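You operate a simulated robot arm through the tools that you are given. There is no shell and no other tool. Be economical: measure what you need, move in short steps, check, and stop when the job is done.

Carry out the task below with a simulated robot arm. There is one attempt and no reset: what you move stays moved.

TASK
Take the white adapter and put it on the triangle template.
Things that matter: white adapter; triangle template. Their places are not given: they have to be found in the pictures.

It is judged by the outcome, as a careful person would: the job done as asked, and still so three seconds after it is handed in. It fails if anything else is knocked over, pushed out of place, dropped, spilled or broken.

THE ROBOT
A 6-joint arm with a two-finger parallel gripper, fixed in place. Base frame: the origin is at the foot of the arm, x ahead of it, y to its left, z up; the work surface is at about z = 0.88. Lengths are in m, angles in degrees, forces in N, time in s.
With the tool pointing down near the work surface it reaches from about 0.26 to 0.66 m from the base axis. Its first joint turns from -66.0 to 66.0 degrees. Payload 2.9 kg.
Tool frame: the origin (TCP) lies between the finger pads and is the grasp point; the fingertips stand 0.03 m ahead of it; z points along the fingers, y is the line along which they close. The gripper opens to 0.11 m. The fingers are 0.02 m wide and 0.01 m thick; the gripper's body (0.048 by 0.112 m) begins 0.055 m behind the TCP.
Orientation is told as [roll, pitch, yaw] about the base's x, y, z axes, in that order, counted from this pose: with the fingers straight down and closing along the base's y, the tool's x points along the base's -x, its y along +y and its z along -z.

THE INTERFACE
- The arm moves only by the tool step_arm. Its argument "moves" is a list that holds one entry, the list of rows, each a list of 7 numbers: the shift along the tool's x, y, z in units of 25 mm (1.0 is 25 mm), then the turn, a rotation vector about the tool's x, y, z in units of 6 degrees (1.0 is 6 degrees), then the gripper command, from -1 (fully open) to 1 (shut), values between in proportion. In form: [[[x, y, z, wx, wy, wz, grip], ...]]. A call has 1 to 12 rows; each row shifts and turns the commanded pose from where the row before left it, along the tool's axes as they then stand. A call with a number of a shift or a turn outside -1 to 1 is refused whole. A row lasts 0.2 s, in which the tool goes at most 0.05 m and 8.6 degrees; a call with a longer step from one row to the next is refused whole, and so is a gripper value outside its range. A pose out of reach is approached as far as the arm can. The call stops where the force on the tool passes 40 N (or 10 N more than at its start, if that is more) or the arm is blocked; 0.2 s more then pass. The fingers move at their own pace (about 0.108 m/s each) and stop on an object; they squeeze with about 30 N. The grip force told is the motor's: it shows also when the fingers shut on nothing. Time passes only in rows, and 0.2 s behind the last, so rows that do not move let the fingers close. It gives the time, the measured TCP pose, the force on the tool (base axes), the opening and the grip force at its end, in the units of the frame above (readings bear some noise).
- Cameras (640 x 400 px; columns grow to the right, rows downward): "scene" is fixed at [0.0897, 0.4404, 1.3973]; the picture's right is [-0.65, -0.76, 0.00], its down [-0.34, 0.29, -0.90] and it looks along [0.68, -0.58, -0.44] (base axes); focal length 337 px, centre (320, 200). "wrist" rides on the gripper at [-0.036, 0, -0.057] in the tool frame; the picture's right is [0.00, -1.00, 0.00], its down [0.97, 0.00, -0.24] and it looks along [0.24, 0.00, 0.97] (tool axes); focal length 218 px, centre (320, 200).
- capture(camera): a new picture of that camera. No time passes.
- measure_at(camera, pixels): for up to 12 pixels [column, row] of the newest picture of that camera ("zoom" is the newest enlarged one), the place [x, y, z] in the base frame of the surface seen there, good to about 0.002 m. No time passes.
- zoom(camera, box): a new picture of the part [left, top, right, bottom] of that camera's present view, enlarged. No time passes.
- finish_job(): hands the job in; it is judged then, once.

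Work in short steps. Measure before you move; look again where a grasp or a placing could have gone wrong, and mend it. You have 60 turns and 24 pictures in all, the two below and enlarged ones among them. Open the gripper and draw the arm clear of the work before you hand the job in, unless the task says otherwise; then end with one line.

The tools are called after "Request:" by a JSON object that holds its "method" and its "body". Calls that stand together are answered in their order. step_arm: Moves the arm, as the interface text tells. Its arguments: {"type":"object","properties":{"moves":{"type":"array"}},"required":["moves"]} The other tools are called the same way: capture (camera) takes a picture; measure_at (camera, pixels) gives the place of the surface under pixels of a picture; zoom (camera, box) takes an enlarged picture of a part of a camera's view; finish_job () hands the job in.

At the start:

```text
time_s: 0.0
eef_pos: [0.387, -0.0139, 1.1192]
orientation: [-0.1, 0.1, 0.1]
force: [-0.2, -0.7, -0.4]
finger_gap: 0.1101
finger_force: 0.1
```

scene: 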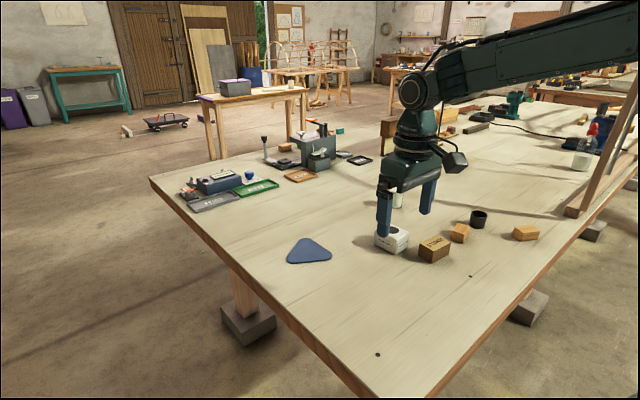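
wrist: 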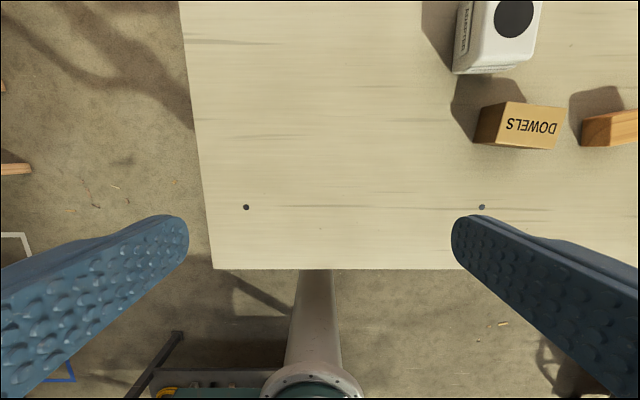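

The white adapter appears near scene (392,240) and the blue triangle near (310,250). I'll zoom in on both for a closer look.

Request:
{"method": "zoom", "body": {"camera": "scene", "box": [270, 170, 490, 308]}}

Request:
{"method": "measure_at", "body": {"camera": "scene", "pixels": [[307, 238], [289, 262], [331, 259], [310, 252], [384, 234], [390, 246], [407, 240], [377, 244], [392, 253], [300, 275]]}}

Request:
{"method": "measure_at", "body": {"camera": "wrist", "pixels": [[464, 5], [458, 70], [518, 68], [540, 5], [485, 40], [515, 15], [490, 55], [530, 50], [535, 105], [508, 103], [475, 140]]}}

```text
2.90 times, centred on (380, 239) of scene
```

zoom: 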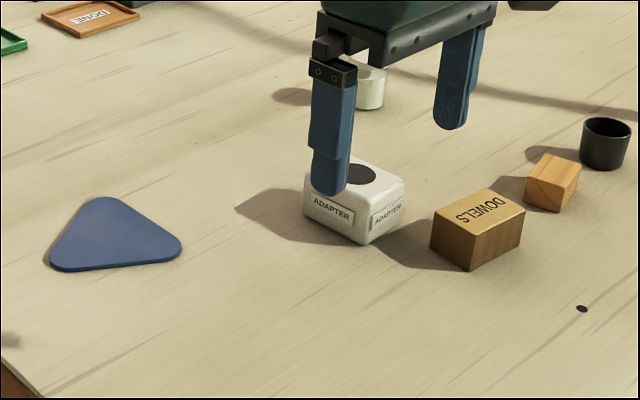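

```text
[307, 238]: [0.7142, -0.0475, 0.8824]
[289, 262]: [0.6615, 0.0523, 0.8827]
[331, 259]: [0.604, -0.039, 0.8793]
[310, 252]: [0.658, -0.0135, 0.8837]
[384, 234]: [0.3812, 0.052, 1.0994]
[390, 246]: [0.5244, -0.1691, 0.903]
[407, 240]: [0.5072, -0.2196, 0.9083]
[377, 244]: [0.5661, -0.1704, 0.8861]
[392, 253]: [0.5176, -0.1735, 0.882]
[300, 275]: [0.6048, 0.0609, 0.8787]
```

```text
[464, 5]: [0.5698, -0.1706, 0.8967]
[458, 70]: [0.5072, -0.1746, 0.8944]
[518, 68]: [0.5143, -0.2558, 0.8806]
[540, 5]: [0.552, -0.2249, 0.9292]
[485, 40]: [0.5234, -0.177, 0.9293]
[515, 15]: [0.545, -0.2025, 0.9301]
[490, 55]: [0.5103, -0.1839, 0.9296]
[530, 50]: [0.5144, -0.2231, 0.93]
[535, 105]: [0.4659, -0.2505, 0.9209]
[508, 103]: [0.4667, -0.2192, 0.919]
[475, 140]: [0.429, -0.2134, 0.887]
```

The adapter's top is at z≈0.93, centred near (0.535,-0.20). The triangle's centre is near (0.66,-0.012). I'll move above the adapter at the present height and look.

Request:
{"method": "step_arm", "body": {"moves": [[[-0.8, -1, 0, 0, 0, 0, -1], [-0.8, -1, 0, 0, 0, 0, -1], [-0.8, -1, 0, 0, 0, 0, -1], [-0.8, -1, 0, 0, 0, 0, -1], [-0.8, -1, 0, 0, 0, 0, -1], [-0.8, -1, 0, 0, 0, 0, -1], [-0.8, -1, 0, 0, 0, 0, -1], [0, -0.4, 0, 0, 0, 0, -1], [0, 0, 0, 0, 0, 0, -1]]]}}

Request:
{"method": "capture", "body": {"camera": "wrist"}}

Request:
{"method": "zoom", "body": {"camera": "scene", "box": [270, 170, 490, 308]}}

```text
time_s: 2.0
eef_pos: [0.5267, -0.1983, 1.1206]
orientation: [0.0, 0.0, 0.0]
force: [-0.1, -0.1, -0.2]
finger_gap: 0.1098
finger_force: 0.1
```

```text
20 pictures are left
```

wrist: 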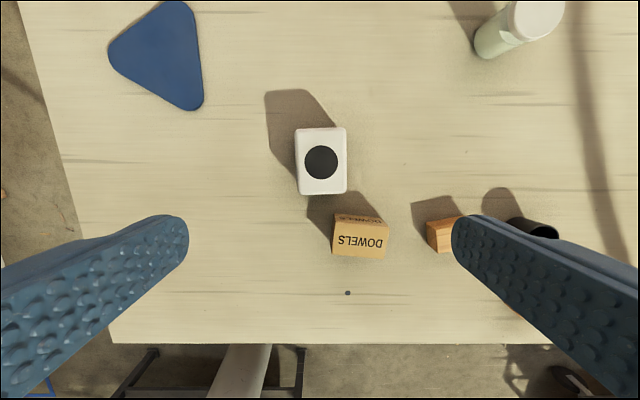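

```text
2.90 times, centred on (380, 239) of scene
```

zoom: 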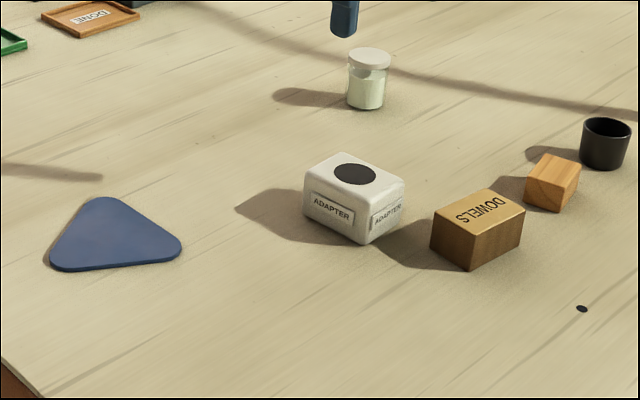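

Request:
{"method": "measure_at", "body": {"camera": "wrist", "pixels": [[299, 133], [343, 130], [301, 190], [345, 188], [321, 162], [110, 50], [178, 3], [195, 109], [165, 55], [335, 216], [385, 222], [322, 198]]}}

Request:
{"method": "measure_at", "body": {"camera": "zoom", "pixels": [[104, 198], [52, 265], [178, 250], [115, 240], [95, 268], [150, 220], [70, 230]]}}

```text
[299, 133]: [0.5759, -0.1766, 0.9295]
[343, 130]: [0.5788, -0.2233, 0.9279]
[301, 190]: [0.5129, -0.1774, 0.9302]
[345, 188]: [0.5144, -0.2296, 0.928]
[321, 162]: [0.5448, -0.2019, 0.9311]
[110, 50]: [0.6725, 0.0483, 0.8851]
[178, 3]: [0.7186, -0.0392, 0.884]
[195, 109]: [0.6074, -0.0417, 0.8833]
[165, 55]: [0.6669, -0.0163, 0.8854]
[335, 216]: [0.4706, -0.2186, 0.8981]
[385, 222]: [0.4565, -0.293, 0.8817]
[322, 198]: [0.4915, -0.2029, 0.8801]
```

```text
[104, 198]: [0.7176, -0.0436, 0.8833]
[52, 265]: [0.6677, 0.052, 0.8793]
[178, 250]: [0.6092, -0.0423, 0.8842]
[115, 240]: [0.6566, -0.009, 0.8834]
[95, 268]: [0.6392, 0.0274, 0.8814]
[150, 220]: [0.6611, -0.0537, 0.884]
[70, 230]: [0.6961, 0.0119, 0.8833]
```

The adapter centre is (0.545,-0.202), yawed about +2.5°, and the triangle's centroid is (0.665,-0.011). The triangle is at the edge of the reach, so I'll grip 8 mm on the near side of the adapter's centre. I descend most of the way first.

Request:
{"method": "step_arm", "body": {"moves": [[[-0.4, -0.15, 0, 0, 0, -0.4, -1], [0, 0, 1, 0, 0, 0, -1], [0, 0, 1, 0, 0, 0, -1], [0, 0, 1, 0, 0, 0, -1], [0, 0, 1, 0, 0, 0, -1], [0, 0, 1, 0, 0, 0, -1], [0, 0, 1, 0, 0, 0, -1], [0, 0, 0, 0, 0, 0, -1]]]}}

Request:
{"method": "capture", "body": {"camera": "wrist"}}

```text
time_s: 3.8
eef_pos: [0.5378, -0.2026, 0.9693]
orientation: [-0.1, 0.0, 2.4]
force: [-0.1, 0.1, -0.5]
finger_gap: 0.11
finger_force: 0.0
```

```text
18 pictures are left
```

wrist: 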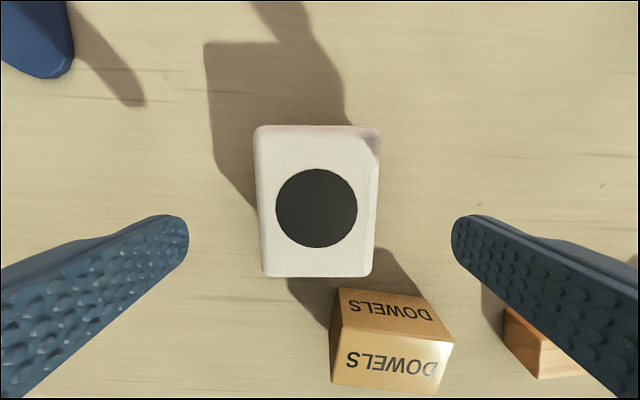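

The adapter is centred and square between the fingers, and the dowels box sits clear on the near side. I'll descend to z≈0.916 and close.

Request:
{"method": "step_arm", "body": {"moves": [[[0, 0, 1, 0, 0, 0, -1], [0, 0, 0.9, 0, 0, 0, -1], [0, 0, 0.23, 0, 0, 0, -1], [0, 0, 0, 0, 0, 0, -1], [0, 0, 0, 0, 0, 0, 0.2], [0, 0, 0, 0, 0, 0, 0.6], [0, 0, 0, 0, 0, 0, 1], [0, 0, 0, 0, 0, 0, 1], [0, 0, 0, 0, 0, 0, 1]]]}}

```text
time_s: 5.8
eef_pos: [0.5367, -0.202, 0.9151]
orientation: [0.1, 0.0, 2.4]
force: [0.0, -0.7, 0.5]
finger_gap: 0.0576
finger_force: 29.7
```

Gripped, with a gap of 0.058. I'll lift 75 mm.

Request:
{"method": "step_arm", "body": {"moves": [[[0, 0, -0.5, 0, 0, 0, 1], [0, 0, -0.8, 0, 0, 0, 1], [0, 0, -0.9, 0, 0, 0, 1], [0, 0, -0.8, 0, 0, 0, 1], [0, 0, 0, 0, 0, 0, 1]]]}}

Request:
{"method": "capture", "body": {"camera": "wrist"}}

```text
time_s: 7.0
eef_pos: [0.5383, -0.2013, 0.9911]
orientation: [0.0, 0.0, 2.4]
force: [0.4, 0.2, -1.1]
finger_gap: 0.0575
finger_force: 30.0
```

```text
17 pictures are left
```

wrist: 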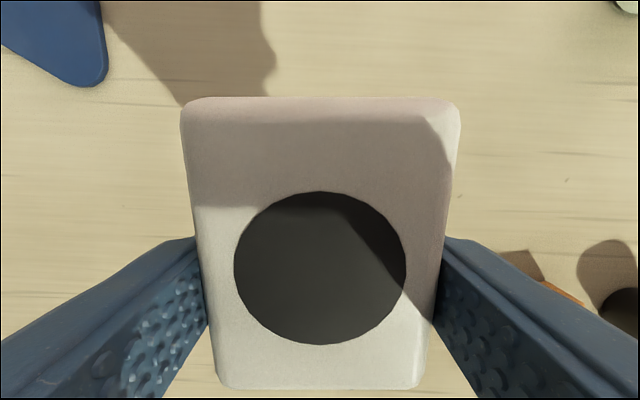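

It is held level. I'll measure the disc's centre to learn the in-grip offset.

Request:
{"method": "measure_at", "body": {"camera": "wrist", "pixels": [[320, 192], [320, 343], [235, 266], [406, 266], [320, 105], [320, 382]]}}

```text
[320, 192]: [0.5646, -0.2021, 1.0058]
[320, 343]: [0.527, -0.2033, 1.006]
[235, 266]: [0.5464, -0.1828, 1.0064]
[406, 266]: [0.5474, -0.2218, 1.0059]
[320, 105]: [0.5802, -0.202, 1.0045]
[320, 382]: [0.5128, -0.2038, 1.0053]
```

The adapter's centre is 8.5 mm ahead of the TCP. I'll carry it over the triangle's centroid (0.665,-0.011).

Request:
{"method": "step_arm", "body": {"moves": [[[-0.506, 0.746, 0, 0, 0, 0, 1], [-0.506, 0.746, 0, 0, 0, 0, 1], [-0.506, 0.746, 0, 0, 0, 0, 1], [-0.506, 0.746, 0, 0, 0, 0, 1], [-0.506, 0.746, 0, 0, 0, 0, 1], [-0.506, 0.746, 0, 0, 0, 0, 1], [-0.506, 0.746, 0, 0, 0, 0, 1], [-0.506, 0.746, 0, 0, 0, 0, 1], [-0.506, 0.746, 0, 0, 0, 0, 1], [-0.506, 0.746, 0, 0, 0, 0, 1], [0, 0, 0, 0, 0, 0, 1], [0, 0, 0, 0, 0, 0, 1]]]}}

Request:
{"method": "zoom", "body": {"camera": "scene", "box": [230, 170, 450, 308]}}

Request:
{"method": "capture", "body": {"camera": "wrist"}}

```text
time_s: 9.6
eef_pos: [0.6563, -0.0122, 0.9908]
orientation: [0.0, 0.0, 2.4]
force: [-0.3, 0.3, -1.4]
finger_gap: 0.0576
finger_force: 30.0
```

```text
2.90 times, centred on (340, 239) of scene
```

zoom: 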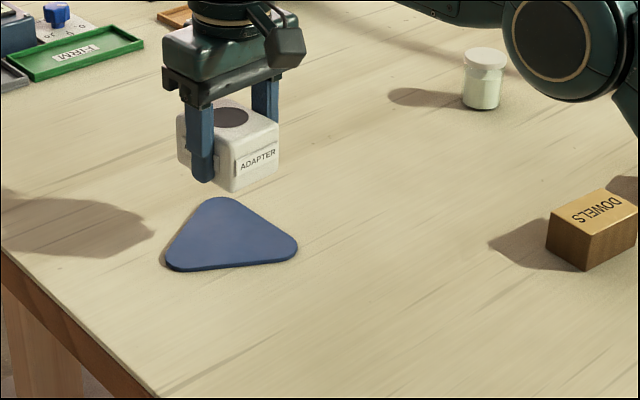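

```text
15 pictures are left
```

wrist: 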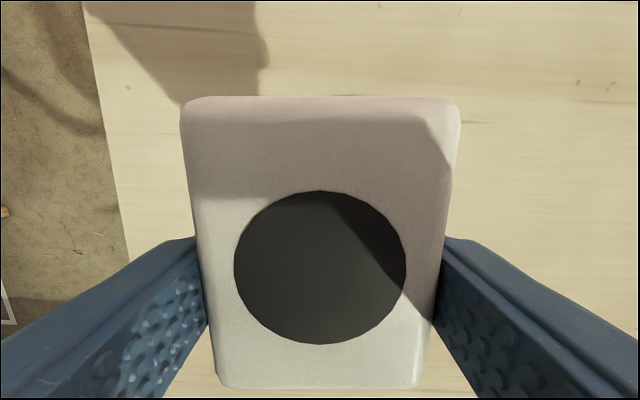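

The position is good. Contact is expected at TCP z≈0.919, so I'll descend to about 0.921.

Request:
{"method": "step_arm", "body": {"moves": [[[0, 0, 0.7, 0, 0, 0, 1], [0, 0, 0.7, 0, 0, 0, 1], [0, 0, 0.7, 0, 0, 0, 1], [0, 0, 0.4, 0, 0, 0, 1], [0, 0, 0.25, 0, 0, 0, 1], [0, 0, 0, 0, 0, 0, 1]]]}}

Request:
{"method": "zoom", "body": {"camera": "scene", "box": [250, 190, 370, 265]}}

```text
time_s: 11.0
eef_pos: [0.6561, -0.0123, 0.9221]
orientation: [0.1, 0.0, 2.5]
force: [-0.3, -0.6, -1.7]
finger_gap: 0.0576
finger_force: 30.0
```

```text
5.33 times, centred on (310, 228) of scene
```

zoom: 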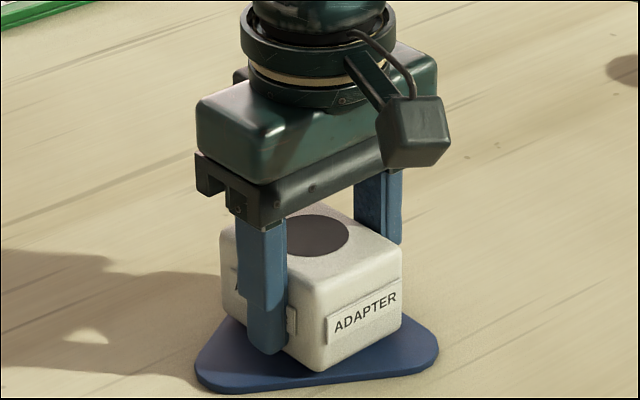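

It hangs just above the template. I'll ease down to contact.

Request:
{"method": "step_arm", "body": {"moves": [[[0, 0, 0.06, 0, 0, 0, 1], [0, 0, 0.05, 0, 0, 0, 1], [0, 0, 0, 0, 0, 0, 1]]]}}

```text
time_s: 11.8
eef_pos: [0.6571, -0.0116, 0.9209]
orientation: [0.1, -0.2, 2.4]
force: [-1.6, 0.0, 6.3]
finger_gap: 0.0573
finger_force: 30.0
```

Contact: +6 N upward. I'll open gently, then withdraw straight up.

Request:
{"method": "step_arm", "body": {"moves": [[[0, 0, 0, 0, 0, 0, -0.2], [0, 0, 0, 0, 0, 0, -0.6], [0, 0, 0, 0, 0, 0, -1], [0, 0, 0, 0, 0, 0, -1], [0, 0, -0.6, 0, 0, 0, -1], [0, 0, -1, 0, 0, 0, -1], [0, 0, -1, 0, 0, 0, -1], [0, 0, -1, 0, 0, 0, -1], [0, 0, -1, 0, 0, 0, -1], [0, 0, -1, 0, 0, 0, -1], [0, 0, 0, 0, 0, 0, -1]]]}}

Request:
{"method": "zoom", "body": {"camera": "scene", "box": [250, 190, 370, 265]}}

Request:
{"method": "capture", "body": {"camera": "wrist"}}

```text
time_s: 14.2
eef_pos: [0.651, -0.0112, 1.058]
orientation: [-0.1, 0.0, 2.4]
force: [0.1, 0.6, 0.5]
finger_gap: 0.11
finger_force: 0.0
out of reach, approached as far as the arm can: row 10
```

```text
5.33 times, centred on (310, 228) of scene
```

zoom: 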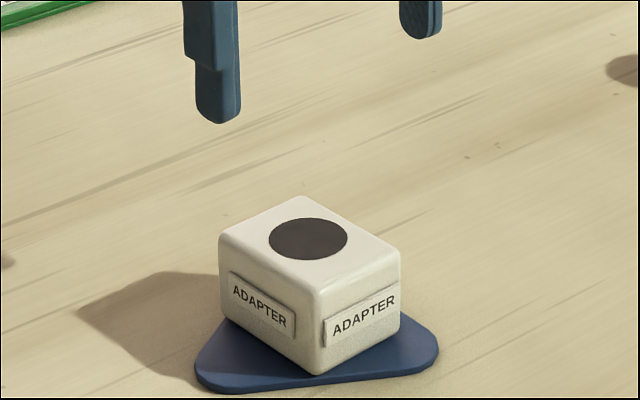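

```text
12 pictures are left
```

wrist: 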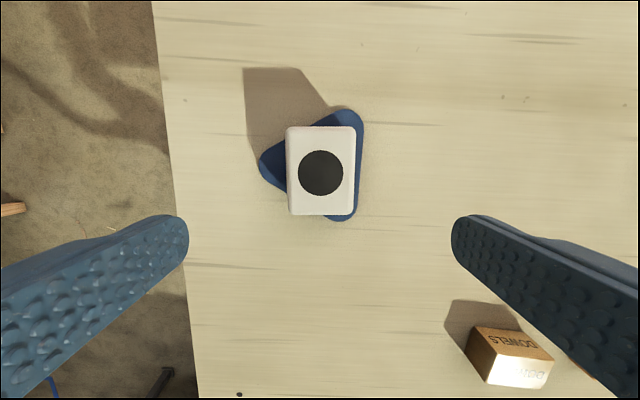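

The adapter sits level and centred on the triangle, and the template hasn't moved. I'll draw the arm back, clear of the work.

Request:
{"method": "step_arm", "body": {"moves": [[[1, 0, -0.5, 0, 0, 0, -1], [1, 0, -0.5, 0, 0, 0, -1], [1, 0, -0.5, 0, 0, 0, -1], [1, 0, -0.5, 0, 0, 0, -1], [1, 0, 0, 0, 0, 0, -1], [1, 0, 0, 0, 0, 0, -1], [0, 0, 0, 0, 0, 0, -1]]]}}

Request:
{"method": "capture", "body": {"camera": "scene"}}

```text
time_s: 15.8
eef_pos: [0.5031, -0.0172, 1.1083]
orientation: [0.0, 0.0, 2.4]
force: [-0.4, 0.3, -0.6]
finger_gap: 0.1102
finger_force: 0.1
```

```text
11 pictures are left
```

scene: 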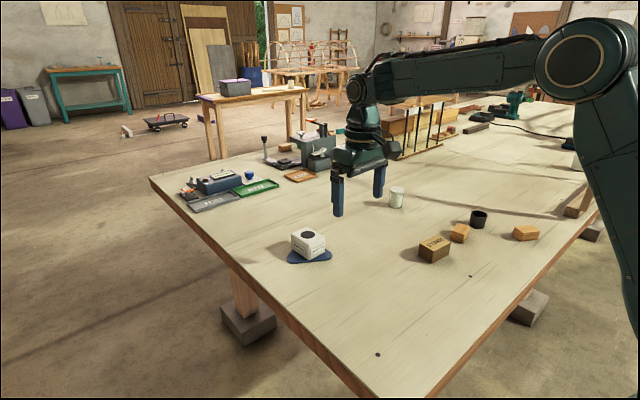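

The adapter is in place, the other objects haven't moved and the arm is clear, so I'm handing in the job.

Request:
{"method": "finish_job", "body": {}}

```text
The job is handed in.
```

The white adapter is on the triangle template, level and centred; the gripper is open, the arm is clear, and nothing else was moved.
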